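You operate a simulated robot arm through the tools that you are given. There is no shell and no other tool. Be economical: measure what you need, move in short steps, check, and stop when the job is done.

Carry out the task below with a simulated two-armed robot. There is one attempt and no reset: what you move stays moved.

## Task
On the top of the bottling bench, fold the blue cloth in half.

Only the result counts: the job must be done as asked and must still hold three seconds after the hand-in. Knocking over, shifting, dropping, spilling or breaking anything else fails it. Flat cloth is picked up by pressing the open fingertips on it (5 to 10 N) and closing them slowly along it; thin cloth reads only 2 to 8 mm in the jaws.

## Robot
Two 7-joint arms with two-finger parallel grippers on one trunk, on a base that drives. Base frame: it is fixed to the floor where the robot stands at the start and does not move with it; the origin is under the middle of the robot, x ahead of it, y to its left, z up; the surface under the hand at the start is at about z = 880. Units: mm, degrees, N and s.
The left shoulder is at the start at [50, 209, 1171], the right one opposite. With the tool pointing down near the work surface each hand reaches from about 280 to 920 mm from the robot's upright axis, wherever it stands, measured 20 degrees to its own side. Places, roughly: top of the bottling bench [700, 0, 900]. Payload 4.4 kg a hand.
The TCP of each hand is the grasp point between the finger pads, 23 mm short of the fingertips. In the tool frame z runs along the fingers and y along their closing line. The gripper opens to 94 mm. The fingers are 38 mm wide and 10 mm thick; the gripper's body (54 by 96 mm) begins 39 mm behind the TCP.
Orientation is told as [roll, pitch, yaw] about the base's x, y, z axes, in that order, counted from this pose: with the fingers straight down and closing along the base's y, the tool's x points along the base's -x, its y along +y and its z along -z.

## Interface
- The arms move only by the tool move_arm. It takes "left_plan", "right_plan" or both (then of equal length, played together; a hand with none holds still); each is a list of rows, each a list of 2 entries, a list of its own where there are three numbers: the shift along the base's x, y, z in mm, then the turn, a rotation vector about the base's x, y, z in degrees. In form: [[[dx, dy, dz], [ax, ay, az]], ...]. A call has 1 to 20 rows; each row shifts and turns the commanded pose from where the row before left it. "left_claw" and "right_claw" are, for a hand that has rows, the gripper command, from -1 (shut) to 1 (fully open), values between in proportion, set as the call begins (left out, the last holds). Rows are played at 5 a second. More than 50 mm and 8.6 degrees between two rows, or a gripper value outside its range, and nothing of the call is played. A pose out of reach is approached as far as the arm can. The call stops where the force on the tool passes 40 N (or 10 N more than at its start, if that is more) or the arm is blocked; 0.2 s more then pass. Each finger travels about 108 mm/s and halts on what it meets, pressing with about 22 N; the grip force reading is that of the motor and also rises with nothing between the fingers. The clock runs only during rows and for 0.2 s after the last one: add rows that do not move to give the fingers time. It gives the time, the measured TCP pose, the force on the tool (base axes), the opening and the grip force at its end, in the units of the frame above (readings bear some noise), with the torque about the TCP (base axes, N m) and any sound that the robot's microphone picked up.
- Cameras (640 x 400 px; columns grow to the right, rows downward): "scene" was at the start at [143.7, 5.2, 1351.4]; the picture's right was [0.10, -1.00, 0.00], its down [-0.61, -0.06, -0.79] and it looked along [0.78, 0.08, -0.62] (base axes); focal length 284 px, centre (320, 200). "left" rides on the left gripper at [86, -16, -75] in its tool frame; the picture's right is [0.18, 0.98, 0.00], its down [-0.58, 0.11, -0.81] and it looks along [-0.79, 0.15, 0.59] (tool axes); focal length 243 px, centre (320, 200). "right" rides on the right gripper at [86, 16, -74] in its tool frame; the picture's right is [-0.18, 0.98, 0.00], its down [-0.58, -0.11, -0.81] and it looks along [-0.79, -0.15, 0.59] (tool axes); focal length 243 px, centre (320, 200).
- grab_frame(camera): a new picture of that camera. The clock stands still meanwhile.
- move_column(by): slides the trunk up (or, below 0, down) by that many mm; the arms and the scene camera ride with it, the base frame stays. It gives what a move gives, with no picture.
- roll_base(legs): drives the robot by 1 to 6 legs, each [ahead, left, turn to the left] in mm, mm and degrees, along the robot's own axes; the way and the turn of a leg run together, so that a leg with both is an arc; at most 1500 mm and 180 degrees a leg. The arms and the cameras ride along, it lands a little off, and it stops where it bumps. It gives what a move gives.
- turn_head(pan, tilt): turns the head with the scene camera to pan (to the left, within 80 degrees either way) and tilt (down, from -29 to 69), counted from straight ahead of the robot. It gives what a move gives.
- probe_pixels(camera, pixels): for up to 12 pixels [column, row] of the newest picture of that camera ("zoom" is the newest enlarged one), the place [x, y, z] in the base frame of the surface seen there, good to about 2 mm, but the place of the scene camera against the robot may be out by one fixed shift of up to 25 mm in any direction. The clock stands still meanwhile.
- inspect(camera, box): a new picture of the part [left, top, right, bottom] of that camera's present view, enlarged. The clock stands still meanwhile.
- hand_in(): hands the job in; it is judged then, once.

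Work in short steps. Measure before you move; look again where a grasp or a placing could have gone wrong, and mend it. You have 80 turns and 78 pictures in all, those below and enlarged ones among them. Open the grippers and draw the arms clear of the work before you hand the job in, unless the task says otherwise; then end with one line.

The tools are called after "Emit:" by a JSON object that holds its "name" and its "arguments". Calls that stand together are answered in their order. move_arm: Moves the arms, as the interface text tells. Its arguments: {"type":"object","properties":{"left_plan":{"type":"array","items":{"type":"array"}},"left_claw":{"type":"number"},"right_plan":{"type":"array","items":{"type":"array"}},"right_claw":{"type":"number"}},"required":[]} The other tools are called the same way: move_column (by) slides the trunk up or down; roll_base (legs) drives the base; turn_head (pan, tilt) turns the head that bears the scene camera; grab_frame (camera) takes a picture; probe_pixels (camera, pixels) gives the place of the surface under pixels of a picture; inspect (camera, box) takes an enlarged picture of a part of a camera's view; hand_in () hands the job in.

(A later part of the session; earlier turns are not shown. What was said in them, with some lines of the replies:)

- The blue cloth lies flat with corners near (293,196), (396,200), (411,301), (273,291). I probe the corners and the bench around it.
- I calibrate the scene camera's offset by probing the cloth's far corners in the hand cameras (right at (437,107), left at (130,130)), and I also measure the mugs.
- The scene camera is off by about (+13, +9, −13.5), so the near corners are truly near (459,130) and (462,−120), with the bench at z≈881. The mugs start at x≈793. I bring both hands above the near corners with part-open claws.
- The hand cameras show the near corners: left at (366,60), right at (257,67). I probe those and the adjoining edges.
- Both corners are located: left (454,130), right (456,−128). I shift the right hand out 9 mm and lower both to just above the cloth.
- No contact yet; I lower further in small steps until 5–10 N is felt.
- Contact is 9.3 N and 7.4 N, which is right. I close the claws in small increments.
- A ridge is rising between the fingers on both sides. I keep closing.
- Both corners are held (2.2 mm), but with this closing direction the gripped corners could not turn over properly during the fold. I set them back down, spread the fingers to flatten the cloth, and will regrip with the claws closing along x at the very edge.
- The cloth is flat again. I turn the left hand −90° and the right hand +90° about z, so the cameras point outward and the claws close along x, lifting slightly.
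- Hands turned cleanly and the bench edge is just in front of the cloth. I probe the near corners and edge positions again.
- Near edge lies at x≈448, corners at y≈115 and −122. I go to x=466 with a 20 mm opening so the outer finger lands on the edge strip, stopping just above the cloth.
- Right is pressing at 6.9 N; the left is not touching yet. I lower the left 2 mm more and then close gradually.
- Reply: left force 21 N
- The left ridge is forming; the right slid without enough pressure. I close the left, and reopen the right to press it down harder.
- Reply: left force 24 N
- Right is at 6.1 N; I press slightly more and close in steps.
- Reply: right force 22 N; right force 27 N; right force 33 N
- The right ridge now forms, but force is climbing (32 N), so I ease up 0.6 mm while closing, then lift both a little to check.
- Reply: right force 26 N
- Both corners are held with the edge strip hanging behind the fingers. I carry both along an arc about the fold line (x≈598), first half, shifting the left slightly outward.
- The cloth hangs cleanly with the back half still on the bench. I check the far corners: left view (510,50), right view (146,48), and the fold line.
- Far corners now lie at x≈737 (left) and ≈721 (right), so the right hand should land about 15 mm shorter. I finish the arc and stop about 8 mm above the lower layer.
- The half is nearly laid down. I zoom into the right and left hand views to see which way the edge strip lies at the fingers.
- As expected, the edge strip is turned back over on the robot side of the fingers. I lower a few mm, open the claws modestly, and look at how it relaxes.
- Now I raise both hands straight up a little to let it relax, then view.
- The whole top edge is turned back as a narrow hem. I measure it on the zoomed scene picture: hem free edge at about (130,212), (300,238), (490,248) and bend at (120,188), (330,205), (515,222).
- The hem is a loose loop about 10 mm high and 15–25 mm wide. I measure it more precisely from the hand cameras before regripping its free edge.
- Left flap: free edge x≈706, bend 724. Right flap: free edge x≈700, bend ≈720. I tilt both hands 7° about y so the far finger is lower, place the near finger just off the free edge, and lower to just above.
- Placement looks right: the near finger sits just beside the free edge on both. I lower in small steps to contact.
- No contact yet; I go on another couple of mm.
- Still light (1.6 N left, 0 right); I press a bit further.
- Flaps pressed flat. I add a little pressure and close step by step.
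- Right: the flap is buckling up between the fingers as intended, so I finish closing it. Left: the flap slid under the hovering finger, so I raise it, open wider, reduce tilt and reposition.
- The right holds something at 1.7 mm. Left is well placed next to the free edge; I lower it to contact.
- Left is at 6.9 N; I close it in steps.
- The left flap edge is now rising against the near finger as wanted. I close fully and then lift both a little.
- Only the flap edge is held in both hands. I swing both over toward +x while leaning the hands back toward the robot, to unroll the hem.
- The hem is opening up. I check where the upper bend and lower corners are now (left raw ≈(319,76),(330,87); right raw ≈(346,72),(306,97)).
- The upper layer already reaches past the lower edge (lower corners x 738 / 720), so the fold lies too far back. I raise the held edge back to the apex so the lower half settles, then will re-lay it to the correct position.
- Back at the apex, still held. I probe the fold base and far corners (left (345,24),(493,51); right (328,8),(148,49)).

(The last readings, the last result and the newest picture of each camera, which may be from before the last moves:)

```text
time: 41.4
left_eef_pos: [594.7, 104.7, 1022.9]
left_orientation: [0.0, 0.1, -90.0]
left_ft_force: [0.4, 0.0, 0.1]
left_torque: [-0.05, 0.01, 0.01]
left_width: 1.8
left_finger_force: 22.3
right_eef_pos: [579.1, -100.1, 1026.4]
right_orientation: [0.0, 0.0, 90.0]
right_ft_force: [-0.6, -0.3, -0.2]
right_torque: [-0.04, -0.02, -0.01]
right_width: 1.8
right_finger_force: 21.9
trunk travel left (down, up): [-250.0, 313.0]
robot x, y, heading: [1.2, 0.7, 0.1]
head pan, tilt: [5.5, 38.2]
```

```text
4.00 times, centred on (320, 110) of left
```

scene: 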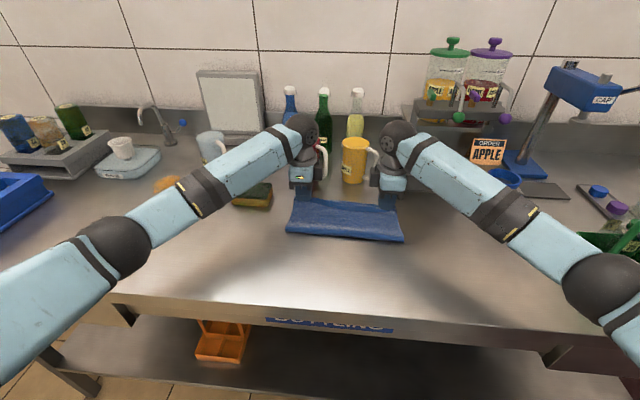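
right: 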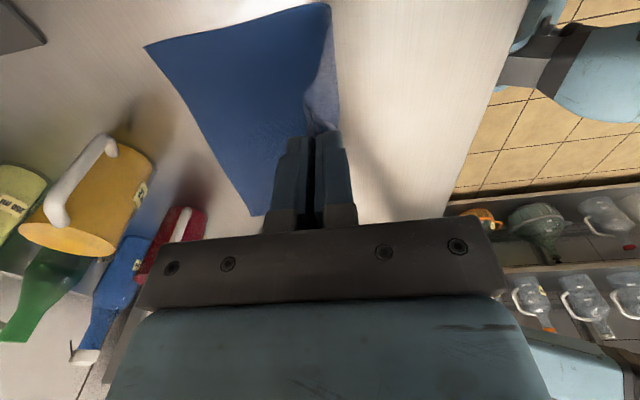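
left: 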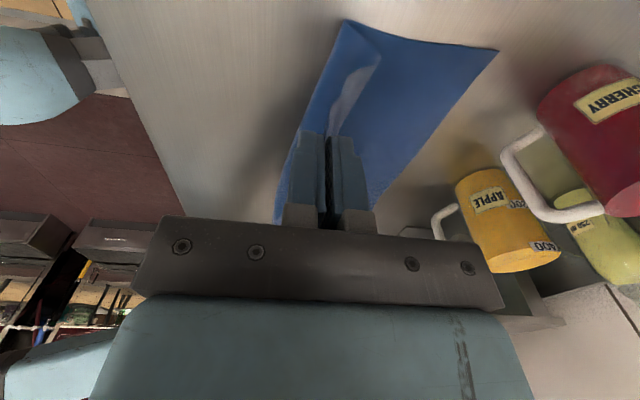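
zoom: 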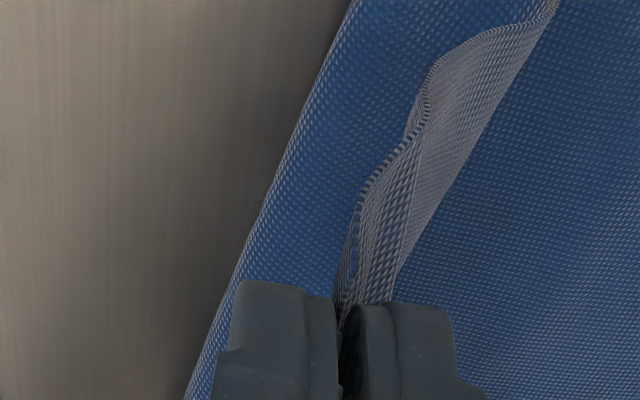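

The left fold base (x≈609) is too far back while the right (567) is about right. I move the left hand back toward the robot to roll its fold base to ≈592.

Emit:
{"name": "move_arm", "arguments": {"left_plan": [[[-15, 0, 0], [0, 0, 0]], [[-15, 0, 0], [0, 0, 0]], [[-15, 0, -5], [0, 0, 0]], [[-10, 0, -5], [0, 0, 0]], [[0, 0, 0], [0, 0, 0]], [[0, 0, 0], [0, 0, 0]]]}}

Emit:
{"name": "grab_frame", "arguments": {"camera": "left"}}

Emit:
{"name": "inspect", "arguments": {"camera": "scene", "box": [250, 140, 440, 266]}}

Emit:
{"name": "probe_pixels", "arguments": {"camera": "zoom", "pixels": [[136, 288], [320, 325], [505, 350], [150, 240], [240, 308], [420, 340]]}}

```text
time: 42.8
left_eef_pos: [540.7, 106.9, 1014.1]
left_orientation: [-0.1, -0.1, -89.9]
left_ft_force: [-0.5, 0.6, 0.0]
left_torque: [-0.03, -0.03, -0.01]
left_width: 2.1
left_finger_force: 22.1
right_eef_pos: [578.4, -100.1, 1026.1]
right_orientation: [0.0, 0.0, 89.9]
right_ft_force: [-0.1, 1.1, 0.0]
right_torque: [0.02, -0.03, -0.01]
right_width: 1.5
right_finger_force: 21.7
trunk travel left (down, up): [-250.0, 313.0]
robot x, y, heading: [-6.8, 0.3, -0.0]
head pan, tilt: [5.5, 38.2]
```

```text
14 pictures are left
```

left: 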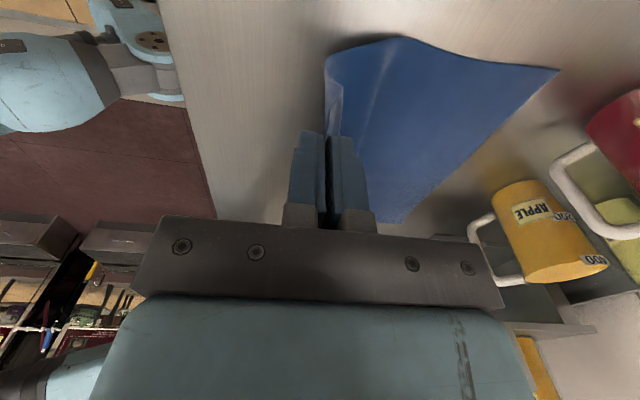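

```text
3.17 times, centred on (345, 203) of scene
```

zoom: 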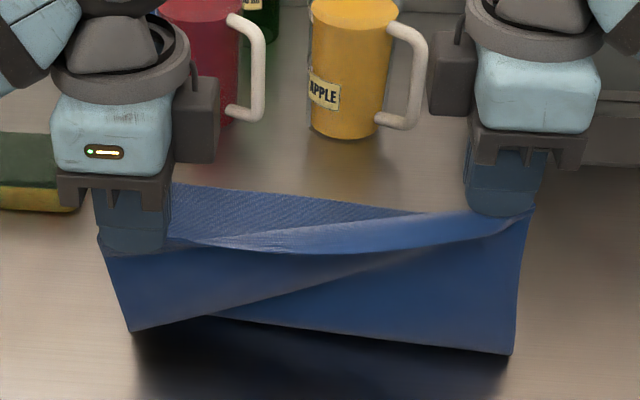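

```text
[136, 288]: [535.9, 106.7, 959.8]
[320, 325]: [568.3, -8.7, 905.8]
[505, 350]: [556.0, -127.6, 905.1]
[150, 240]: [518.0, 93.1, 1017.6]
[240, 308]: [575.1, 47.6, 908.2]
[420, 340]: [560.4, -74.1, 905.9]
```

I probe the left side in the newest left picture: far corner (553,72), ridge (400,42), front lower corner (330,60).

Emit:
{"name": "probe_pixels", "arguments": {"camera": "left", "pixels": [[552, 73], [400, 42], [370, 46], [330, 58], [460, 56], [345, 52]]}}

Emit:
{"name": "probe_pixels", "arguments": {"camera": "zoom", "pixels": [[134, 325], [180, 318], [215, 314], [120, 290]]}}

```text
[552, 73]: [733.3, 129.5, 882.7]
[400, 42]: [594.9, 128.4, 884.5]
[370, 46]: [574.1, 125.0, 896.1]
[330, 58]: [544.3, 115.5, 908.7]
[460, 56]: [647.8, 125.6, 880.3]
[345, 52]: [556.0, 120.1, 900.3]
```

```text
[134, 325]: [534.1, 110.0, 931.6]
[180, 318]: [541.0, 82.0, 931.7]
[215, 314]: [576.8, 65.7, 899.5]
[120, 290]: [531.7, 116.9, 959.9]
```

The left lower half now lies flat back to x≈595. I re-lay the edge with a slightly slack arc, ending with the tips near x≈721 (left) and ≈707 (right), about 10 mm above the lower layer.

Emit:
{"name": "move_arm", "arguments": {"left_plan": [[[15, 0, 5], [0, 0, 0]], [[15, 0, 4], [0, 0, 0]], [[17, 0, 2], [0, 0, 0]], [[18, 0, 1], [0, 0, 0]], [[17, 0, -4], [0, 0, 0]], [[18, 0, -4], [0, 0, 0]], [[15, 0, -8], [0, 0, 0]], [[15, 0, -9], [0, 0, 0]], [[13, 0, -14], [0, 0, 0]], [[12, 0, -14], [0, 0, 0]], [[9, 0, -15], [0, 0, 0]], [[8, 0, -15], [0, 0, 0]], [[5, 0, -14], [0, 0, 0]], [[4, 0, -13], [0, 0, 0]], [[0, 0, 0], [0, 0, 0]]], "right_plan": [[[11, 0, 0], [0, 0, 0]], [[11, 0, 0], [0, 0, 0]], [[12, 0, -1], [0, 0, 0]], [[13, 0, -2], [0, 0, 0]], [[12, 0, -5], [0, 0, 0]], [[13, 0, -5], [0, 0, 0]], [[11, 0, -10], [0, 0, 0]], [[11, 0, -10], [0, 0, 0]], [[9, 0, -12], [0, 0, 0]], [[9, 0, -13], [0, 0, 0]], [[6, 0, -14], [0, 0, 0]], [[6, 0, -14], [0, 0, 0]], [[3, 0, -12], [0, 0, 0]], [[2, 0, -12], [0, 0, 0]], [[0, 0, 0], [0, 0, 0]]]}}

Emit:
{"name": "grab_frame", "arguments": {"camera": "left"}}

Emit:
{"name": "grab_frame", "arguments": {"camera": "right"}}

Emit:
{"name": "inspect", "arguments": {"camera": "scene", "box": [250, 140, 440, 266]}}

```text
time: 46.0
left_eef_pos: [721.6, 106.2, 915.8]
left_orientation: [0.0, 0.0, -90.0]
left_ft_force: [-0.8, -0.6, 0.7]
left_torque: [-0.02, -0.01, -0.02]
left_width: 1.8
left_finger_force: 22.4
right_eef_pos: [706.6, -100.6, 914.3]
right_orientation: [-0.2, 0.0, 90.0]
right_ft_force: [0.8, -0.1, 0.5]
right_torque: [0.02, -0.01, -0.01]
right_width: 1.6
right_finger_force: 22.0
trunk travel left (down, up): [-250.0, 313.0]
robot x, y, heading: [-1.9, -1.1, 0.1]
head pan, tilt: [5.5, 38.2]
```

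```text
12 pictures are left
```

left: 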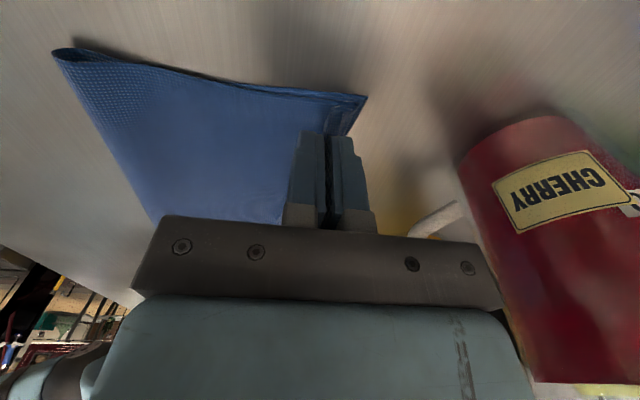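

```text
11 pictures are left
```

right: 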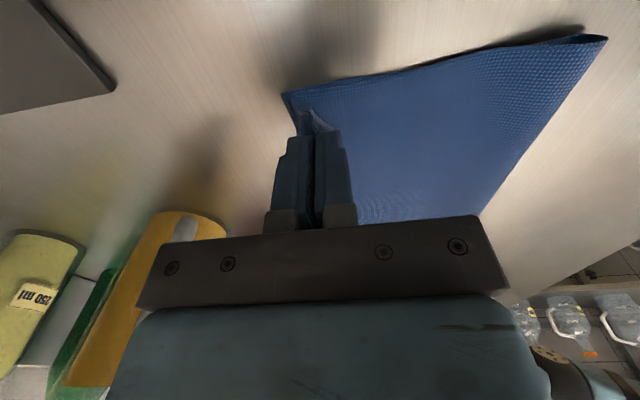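

```text
3.17 times, centred on (345, 203) of scene
```

zoom: 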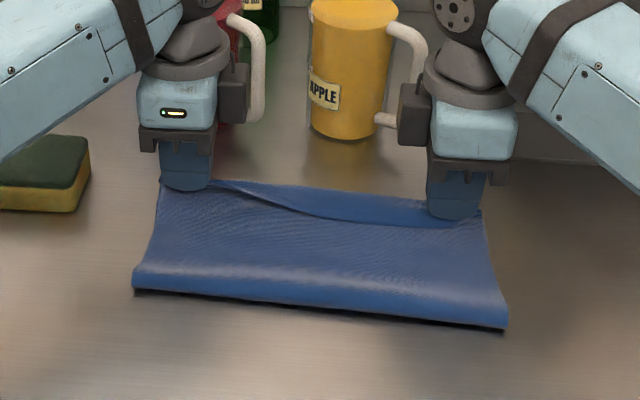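

The fold now lies neatly. I probe the fold line, corners and the edge region (no new pictures needed).

Emit:
{"name": "probe_pixels", "arguments": {"camera": "zoom", "pixels": [[136, 285], [320, 305], [503, 322], [240, 184], [330, 192], [400, 200], [270, 208], [330, 218], [400, 226], [480, 212], [163, 185]]}}

Emit:
{"name": "probe_pixels", "arguments": {"camera": "left", "pixels": [[56, 52], [363, 98], [345, 102], [325, 122]]}}

Emit:
{"name": "probe_pixels", "arguments": {"camera": "right", "pixels": [[602, 40], [286, 95], [300, 112], [325, 115], [335, 125]]}}

Emit:
{"name": "inspect", "arguments": {"camera": "left", "box": [250, 60, 410, 160]}}

Emit:
{"name": "inspect", "arguments": {"camera": "right", "box": [250, 60, 410, 160]}}

```text
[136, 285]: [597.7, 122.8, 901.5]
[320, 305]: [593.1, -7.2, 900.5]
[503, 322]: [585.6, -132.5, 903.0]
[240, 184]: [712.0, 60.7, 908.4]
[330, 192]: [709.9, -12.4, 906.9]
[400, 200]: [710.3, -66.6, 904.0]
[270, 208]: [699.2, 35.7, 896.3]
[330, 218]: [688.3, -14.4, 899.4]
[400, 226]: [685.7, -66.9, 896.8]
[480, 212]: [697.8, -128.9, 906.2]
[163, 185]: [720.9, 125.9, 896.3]
```

```text
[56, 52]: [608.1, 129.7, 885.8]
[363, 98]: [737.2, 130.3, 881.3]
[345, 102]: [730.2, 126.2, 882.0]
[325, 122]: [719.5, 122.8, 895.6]
```

```text
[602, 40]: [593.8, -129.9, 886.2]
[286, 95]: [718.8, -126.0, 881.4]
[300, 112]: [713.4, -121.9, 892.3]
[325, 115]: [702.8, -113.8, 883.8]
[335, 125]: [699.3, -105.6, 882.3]
```

```text
4.00 times, centred on (330, 110) of left
```

zoom: 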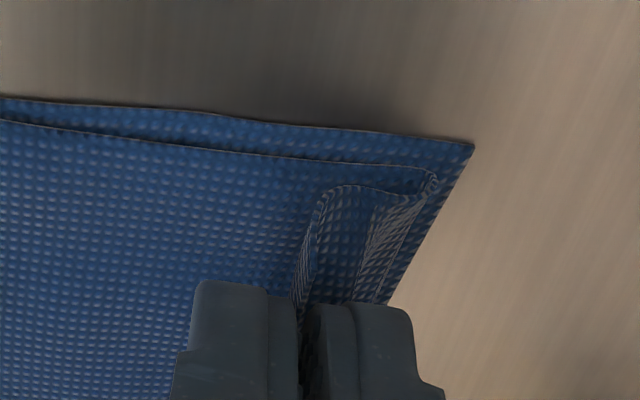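

```text
4.00 times, centred on (330, 110) of right
```

zoom: 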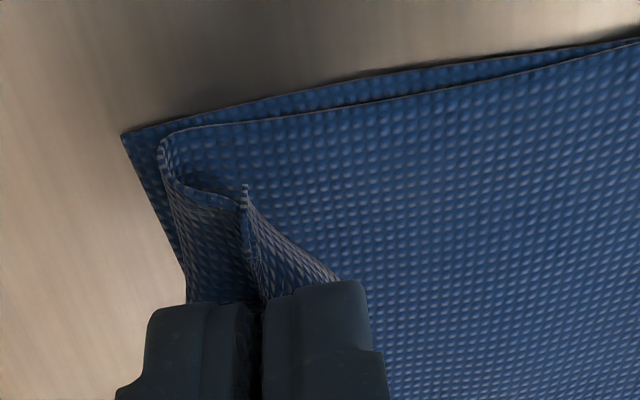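

Fold is close to the middle; the remaining job is flipping the short turned-back flap. I lean both hands 20° back toward the robot while swinging the tips forward past the bend.

Emit:
{"name": "move_arm", "arguments": {"left_plan": [[[2, 0, 8], [0, -5, 0]], [[5, 0, 4], [0, -5, 0]], [[5, 0, 0], [0, -5, 0]], [[5, 0, -4], [0, -5, 0]], [[3, 0, -4], [0, 0, 0]], [[0, 0, -3], [0, 0, 0]], [[0, 0, 0], [0, 0, 0]]], "right_plan": [[[3, 0, 8], [0, -5, 0]], [[6, 0, 4], [0, -5, 0]], [[6, 0, 0], [0, -5, 0]], [[5, 0, -4], [0, -5, 0]], [[3, 0, -4], [0, 0, 0]], [[0, 0, -3], [0, 0, 0]], [[0, 0, 0], [0, 0, 0]]]}}

Emit:
{"name": "grab_frame", "arguments": {"camera": "left"}}

Emit:
{"name": "grab_frame", "arguments": {"camera": "right"}}

```text
time: 47.6
left_eef_pos: [739.8, 104.9, 917.8]
left_orientation: [20.0, 0.0, -90.0]
left_ft_force: [-0.4, -0.2, -1.0]
left_torque: [0.04, 0.03, 0.0]
left_width: 1.4
left_finger_force: 22.5
right_eef_pos: [729.2, -101.6, 917.3]
right_orientation: [-19.9, 0.0, 90.0]
right_ft_force: [-0.5, -0.2, 0.7]
right_torque: [0.05, 0.03, 0.01]
right_width: 1.7
right_finger_force: 21.4
trunk travel left (down, up): [-250.0, 313.0]
robot x, y, heading: [1.2, 2.3, -0.2]
head pan, tilt: [5.5, 38.2]
```

```text
7 pictures are left
```

left: 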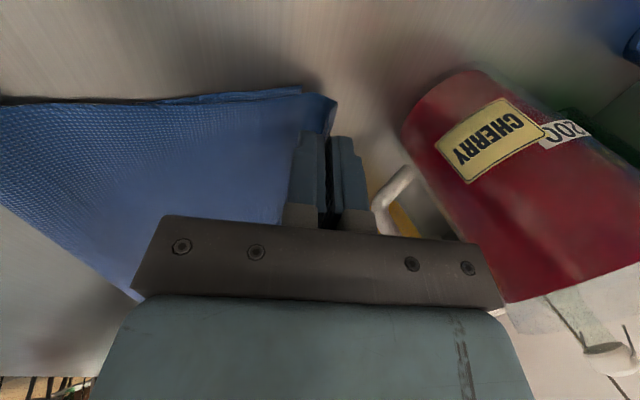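

```text
6 pictures are left
```

right: 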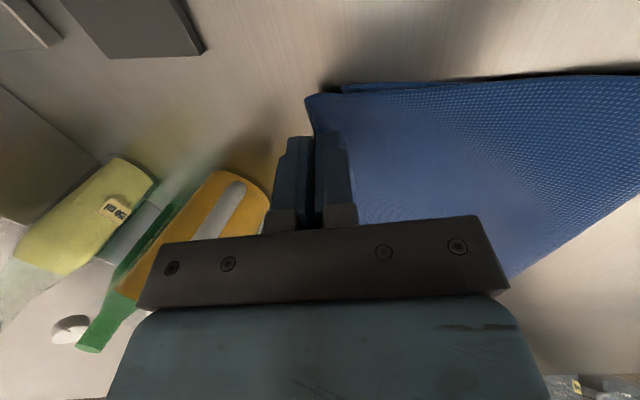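

I probe the upper corner and lower corner positions in these pictures.

Emit:
{"name": "probe_pixels", "arguments": {"camera": "left", "pixels": [[297, 92], [333, 102], [330, 120], [320, 110], [250, 103]]}}

Emit:
{"name": "probe_pixels", "arguments": {"camera": "right", "pixels": [[347, 87], [309, 98], [318, 120], [330, 110], [400, 92]]}}

```text
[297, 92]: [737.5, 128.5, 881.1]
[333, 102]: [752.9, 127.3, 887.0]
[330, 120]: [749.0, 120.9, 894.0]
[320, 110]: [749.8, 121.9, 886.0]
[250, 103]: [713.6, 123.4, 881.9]
```

```text
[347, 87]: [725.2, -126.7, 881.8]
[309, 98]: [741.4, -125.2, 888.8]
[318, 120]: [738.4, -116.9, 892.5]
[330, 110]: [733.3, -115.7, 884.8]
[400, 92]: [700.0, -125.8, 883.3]
```

The upper corners overshoot the lower ones by about 15 mm with the flap nearly upright. I ease the hands back 8 mm, lower slightly, then open a little and retreat along the finger axis.

Emit:
{"name": "move_arm", "arguments": {"left_plan": [[[-4, 0, -2], [0, 0, 0]], [[-4, 0, -3], [0, 0, 0]], [[0, 0, 0], [0, 0, 0]]], "right_plan": [[[-4, 0, -2], [0, 0, 0]], [[-4, 0, -3], [0, 0, 0]], [[0, 0, 0], [0, 0, 0]]]}}

Emit:
{"name": "move_arm", "arguments": {"left_plan": [[[0, 0, 0], [0, 0, 0]], [[0, 0, 0], [0, 0, 0]], [[-1, 0, 4], [0, 0, 0]], [[-4, 0, 11], [0, 0, 0]], [[-10, 0, 28], [0, 0, 0]], [[-14, 0, 38], [0, 0, 0]], [[-14, 0, 38], [0, 0, 0]], [[0, 0, 0], [0, 0, 0]]], "right_plan": [[[0, 0, 0], [0, 0, 0]], [[0, 0, 0], [0, 0, 0]], [[-1, 0, 4], [0, 0, 0]], [[-4, 0, 11], [0, 0, 0]], [[-10, 0, 28], [0, 0, 0]], [[-14, 0, 38], [0, 0, 0]], [[-14, 0, 38], [0, 0, 0]], [[0, 0, 0], [0, 0, 0]]], "left_claw": -0.8, "right_claw": -0.8}}

Emit:
{"name": "inspect", "arguments": {"camera": "scene", "box": [260, 150, 430, 263]}}

```text
time: 48.4
left_eef_pos: [732.2, 104.9, 911.3]
left_orientation: [20.0, 0.1, -90.0]
left_ft_force: [0.4, 0.5, -0.5]
left_torque: [-0.02, -0.01, -0.01]
left_width: 1.7
left_finger_force: 22.0
right_eef_pos: [722.6, -101.0, 911.7]
right_orientation: [-20.1, -0.1, 90.0]
right_ft_force: [0.6, 0.9, 0.8]
right_torque: [0.02, 0.03, 0.02]
right_width: 1.6
right_finger_force: 22.2
trunk travel left (down, up): [-250.0, 313.0]
robot x, y, heading: [-0.1, 1.1, 0.1]
head pan, tilt: [5.5, 38.2]
```

```text
time: 50.2
left_eef_pos: [690.8, 104.1, 1030.9]
left_orientation: [20.0, 0.0, -89.9]
left_ft_force: [-0.6, -0.4, -0.5]
left_torque: [-0.02, 0.03, 0.02]
left_width: 9.4
left_finger_force: 0.1
right_eef_pos: [681.6, -101.5, 1028.5]
right_orientation: [-20.0, 0.0, 90.1]
right_ft_force: [0.9, -0.3, 0.3]
right_torque: [0.03, 0.02, 0.02]
right_width: 9.2
right_finger_force: 0.0
trunk travel left (down, up): [-250.0, 313.0]
robot x, y, heading: [2.8, -1.1, -0.1]
head pan, tilt: [5.5, 38.2]
```

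```text
3.54 times, centred on (345, 206) of scene
```

zoom: 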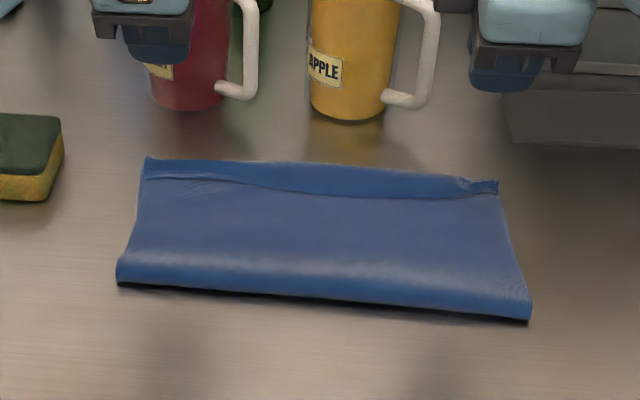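

The cloth is folded but a narrow hem is still turned back. I measure it on this zoomed picture.

Emit:
{"name": "probe_pixels", "arguments": {"camera": "zoom", "pixels": [[152, 162], [240, 165], [330, 168], [420, 178], [492, 187], [155, 178], [240, 182], [330, 196], [420, 197], [470, 195], [119, 278], [527, 313]]}}

```text
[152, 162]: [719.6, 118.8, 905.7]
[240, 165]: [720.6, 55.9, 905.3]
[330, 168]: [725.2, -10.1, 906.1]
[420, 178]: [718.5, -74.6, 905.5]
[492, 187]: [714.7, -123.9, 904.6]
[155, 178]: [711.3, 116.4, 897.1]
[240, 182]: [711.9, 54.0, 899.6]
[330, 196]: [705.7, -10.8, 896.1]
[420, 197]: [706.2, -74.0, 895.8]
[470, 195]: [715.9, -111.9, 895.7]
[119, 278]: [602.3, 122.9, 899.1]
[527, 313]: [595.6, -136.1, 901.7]
```

The remaining hem is about 10 mm at the corners and 20 mm mid-edge. I'll try to unroll it by gently dragging the closed, leaned fingertips over it toward +x; first I approach to just above it.

Emit:
{"name": "move_arm", "arguments": {"left_plan": [[[12, 0, -38], [0, 0, 0]], [[13, 0, -38], [0, 0, 0]], [[11, 0, -30], [0, 0, 0]], [[0, 0, -9], [0, 0, 0]], [[0, 0, 0], [0, 0, 0]]], "right_plan": [[[14, 0, -38], [0, 0, 0]], [[14, 0, -38], [0, 0, 0]], [[14, 0, -29], [0, 0, 0]], [[0, 0, -9], [0, 0, 0]], [[0, 0, 0], [0, 0, 0]]], "left_claw": -1, "right_claw": -1}}

Emit:
{"name": "move_arm", "arguments": {"left_plan": [[[0, 0, -3], [0, 0, 0]], [[0, 0, -1.5], [0, 0, 0]], [[0, 0, 0], [0, 0, 0]]], "right_plan": [[[0, 0, -3], [0, 0, 0]], [[0, 0, -1], [0, 0, 0]], [[0, 0, 0], [0, 0, 0]]]}}

```text
time: 51.4
left_eef_pos: [725.5, 105.3, 914.0]
left_orientation: [20.0, 0.0, -90.0]
left_ft_force: [-0.2, -0.8, 0.7]
left_torque: [0.02, -0.02, 0.0]
left_width: 0.1
left_finger_force: 22.1
right_eef_pos: [720.2, -100.1, 916.2]
right_orientation: [-20.0, -0.1, 90.0]
right_ft_force: [-0.4, 0.0, 0.0]
right_torque: [0.02, 0.03, 0.01]
right_width: 0.3
right_finger_force: 21.5
trunk travel left (down, up): [-250.0, 313.0]
robot x, y, heading: [-1.8, 1.5, 0.0]
head pan, tilt: [5.5, 38.2]
```

```text
time: 52.2
left_eef_pos: [726.1, 105.2, 910.6]
left_orientation: [20.0, 0.0, -90.0]
left_ft_force: [-0.1, -0.7, 0.2]
left_torque: [0.01, -0.03, -0.02]
left_width: 0.0
left_finger_force: 21.6
right_eef_pos: [721.6, -101.3, 912.6]
right_orientation: [-20.1, 0.0, 89.9]
right_ft_force: [-0.2, 0.2, 0.6]
right_torque: [0.02, -0.05, 0.05]
right_width: 0.2
right_finger_force: 21.8
trunk travel left (down, up): [-250.0, 313.0]
robot x, y, heading: [3.6, -3.3, -0.1]
head pan, tilt: [5.5, 38.2]
```

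Still no contact; I shift to the flap (+2/+4 mm) and lower further.

Emit:
{"name": "move_arm", "arguments": {"left_plan": [[[2, 0, -1], [0, 0, 0]], [[0, 0, -1], [0, 0, 0]], [[0, 0, 0], [0, 0, 0]]], "right_plan": [[[4, 0, -1.5], [0, 0, 0]], [[0, 0, -1.5], [0, 0, 0]], [[0, 0, 0], [0, 0, 0]]]}}

```text
time: 53.0
left_eef_pos: [726.6, 104.1, 909.4]
left_orientation: [20.0, 0.0, -89.9]
left_ft_force: [-0.8, -0.3, 2.3]
left_torque: [-0.04, -0.01, 0.01]
left_width: 0.1
left_finger_force: 21.9
right_eef_pos: [725.3, -101.5, 909.2]
right_orientation: [-20.1, 0.0, 90.0]
right_ft_force: [0.1, 0.0, 0.7]
right_torque: [-0.02, -0.02, 0.0]
right_width: 0.0
right_finger_force: 22.2
trunk travel left (down, up): [-250.0, 313.0]
robot x, y, heading: [-3.0, 2.4, -0.0]
head pan, tilt: [5.5, 38.2]
```

Left touches at 2.3 N, right barely. I press the right 1 mm more and sweep both slowly +x by 20 mm, lifting at the end.

Emit:
{"name": "move_arm", "arguments": {"left_plan": [[[0, 0, 0], [0, 0, 0]], [[3, 0, 0], [0, 0, 0]], [[4, 0, 0], [0, 0, 0]], [[4, 0, 0], [0, 0, 0]], [[4, 0, 0], [0, 0, 0]], [[4, 0, 0], [0, 0, 0]]], "right_plan": [[[0, 0, -1], [0, 0, 0]], [[3, 0, 0], [0, 0, 0]], [[4, 0, 0], [0, 0, 0]], [[4, 0, 0], [0, 0, 0]], [[4, 0, 0], [0, 0, 0]], [[4, 0, 0], [0, 0, 0]]]}}

Emit:
{"name": "inspect", "arguments": {"camera": "left", "box": [140, 40, 420, 215]}}

Emit:
{"name": "inspect", "arguments": {"camera": "right", "box": [220, 40, 500, 215]}}

```text
time: 54.4
left_eef_pos: [748.1, 105.4, 909.7]
left_orientation: [20.1, -0.1, -90.0]
left_ft_force: [-0.4, 0.1, 0.3]
left_torque: [-0.02, 0.02, 0.01]
left_width: 0.0
left_finger_force: 21.6
right_eef_pos: [745.2, -101.3, 908.1]
right_orientation: [-20.1, 0.1, 90.0]
right_ft_force: [0.8, 0.5, -0.2]
right_torque: [-0.01, 0.0, -0.03]
right_width: 0.0
right_finger_force: 22.2
trunk travel left (down, up): [-250.0, 313.0]
robot x, y, heading: [-4.5, -2.9, 0.2]
head pan, tilt: [5.5, 38.2]
```

```text
2.29 times, centred on (280, 128) of left
```

zoom: 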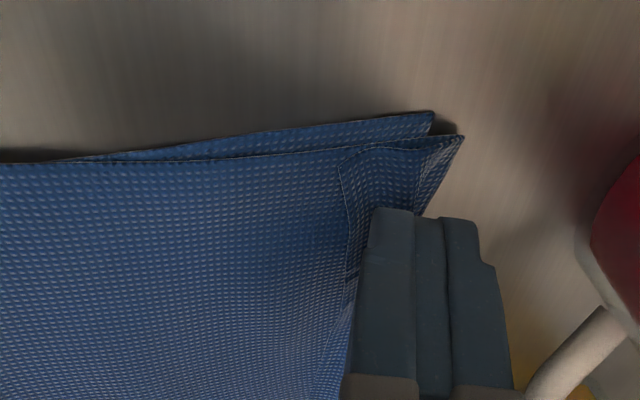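

```text
2.29 times, centred on (360, 128) of right
```

zoom: 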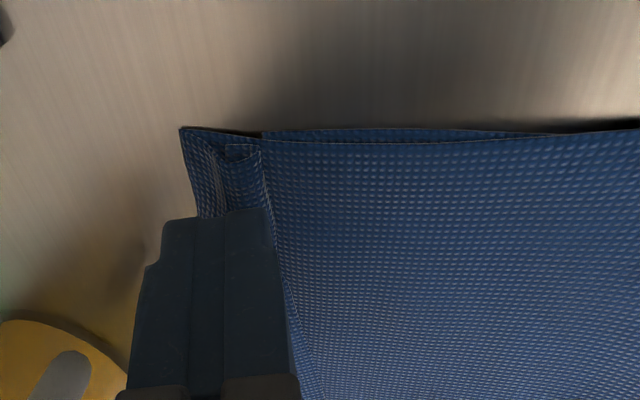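

The sweep had little effect; the corners still lie within roughly 15 mm of each other with only a small turned-back margin, so further handling risks more harm than good. I lift straight up, retreat outward and open the grippers.

Emit:
{"name": "move_arm", "arguments": {"left_plan": [[[0, 0, 5], [0, 0, 0]], [[-3, 0, 15], [0, 0, 0]], [[-10, 0, 35], [0, 0, 0]], [[-12, 0, 40], [0, 5, 0]], [[-20, 15, 30], [0, 5, 0]], [[-30, 30, 10], [0, 5, 0]], [[-30, 35, 0], [0, 5, 0]], [[-10, 35, 0], [0, 0, 0]], [[0, 40, 0], [0, 0, 0]], [[0, 40, 0], [0, 0, 0]]], "right_plan": [[[0, 0, 5], [0, 0, 0]], [[-3, 0, 15], [0, 0, 0]], [[-10, 0, 35], [0, 0, 0]], [[-12, 0, 40], [0, 5, 0]], [[-20, -15, 30], [0, 5, 0]], [[-30, -30, 10], [0, 5, 0]], [[-30, -35, 0], [0, 5, 0]], [[-10, -35, 0], [0, 0, 0]], [[0, -30, 0], [0, 0, 0]], [[0, 0, 0], [0, 0, 0]]]}}

Emit:
{"name": "inspect", "arguments": {"camera": "scene", "box": [250, 140, 440, 266]}}

Emit:
{"name": "probe_pixels", "arguments": {"camera": "zoom", "pixels": [[145, 275], [320, 297], [500, 310], [165, 170], [320, 175], [475, 190], [170, 185], [320, 200], [460, 200]]}}

```text
time: 56.6
left_eef_pos: [631.5, 300.9, 1044.5]
left_orientation: [0.0, -0.1, -90.0]
left_ft_force: [0.2, -0.8, -0.1]
left_torque: [0.02, -0.03, 0.0]
left_width: 0.2
left_finger_force: 21.7
right_eef_pos: [628.7, -246.3, 1042.8]
right_orientation: [0.0, 0.0, 90.1]
right_ft_force: [-1.1, 0.5, -0.8]
right_torque: [-0.01, 0.01, -0.01]
right_width: 0.0
right_finger_force: 21.8
trunk travel left (down, up): [-250.0, 313.0]
robot x, y, heading: [-2.1, 1.8, -0.3]
head pan, tilt: [5.5, 38.2]
```

```text
3.17 times, centred on (345, 203) of scene
```

zoom: 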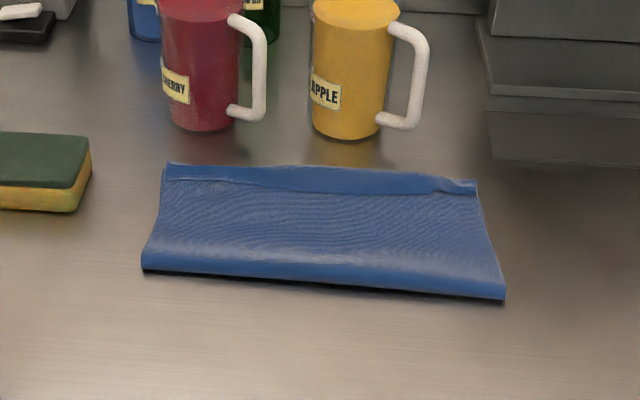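

```text
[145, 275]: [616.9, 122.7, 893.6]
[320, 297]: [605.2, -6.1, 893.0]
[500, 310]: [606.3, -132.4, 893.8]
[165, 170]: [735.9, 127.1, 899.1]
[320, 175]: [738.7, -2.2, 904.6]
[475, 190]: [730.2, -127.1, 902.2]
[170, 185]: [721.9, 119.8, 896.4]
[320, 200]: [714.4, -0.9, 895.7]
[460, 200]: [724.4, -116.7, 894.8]
```

The cloth is folded, flat and settled: its fold line is at true x≈620 and its edges meet within about 1–2 cm at x≈737–750. Nothing else has moved. I open the grippers, then hand in.

Emit:
{"name": "move_arm", "arguments": {"left_plan": [[[0, 0, 10], [0, 0, 0]], [[0, 0, 0], [0, 0, 0]], [[0, 0, 0], [0, 0, 0]]], "right_plan": [[[0, 0, 10], [0, 0, 0]], [[0, 0, 0], [0, 0, 0]], [[0, 0, 0], [0, 0, 0]]], "left_claw": 1, "right_claw": 1}}

Emit:
{"name": "hand_in", "arguments": {}}

```text
time: 57.4
left_eef_pos: [632.2, 299.5, 1055.1]
left_orientation: [0.0, 0.0, -90.0]
left_ft_force: [0.4, -0.5, 0.2]
left_torque: [-0.01, 0.01, -0.01]
left_width: 93.8
left_finger_force: 0.0
right_eef_pos: [628.5, -245.8, 1051.8]
right_orientation: [0.0, 0.1, 90.0]
right_ft_force: [0.4, -0.1, 0.1]
right_torque: [0.01, 0.0, 0.02]
right_width: 94.1
right_finger_force: 0.0
trunk travel left (down, up): [-250.0, 313.0]
robot x, y, heading: [0.7, 4.4, -0.2]
head pan, tilt: [5.5, 38.2]
```

```text
The job is handed in.
```

I folded the blue cloth in half on the bench and handed the job in with the arms clear and the grippers open; the edges meet within about 1–2 cm, but a strip of roughly 10–25 mm along the top layer's edge is still turned back because my attempt to unroll it did not work.
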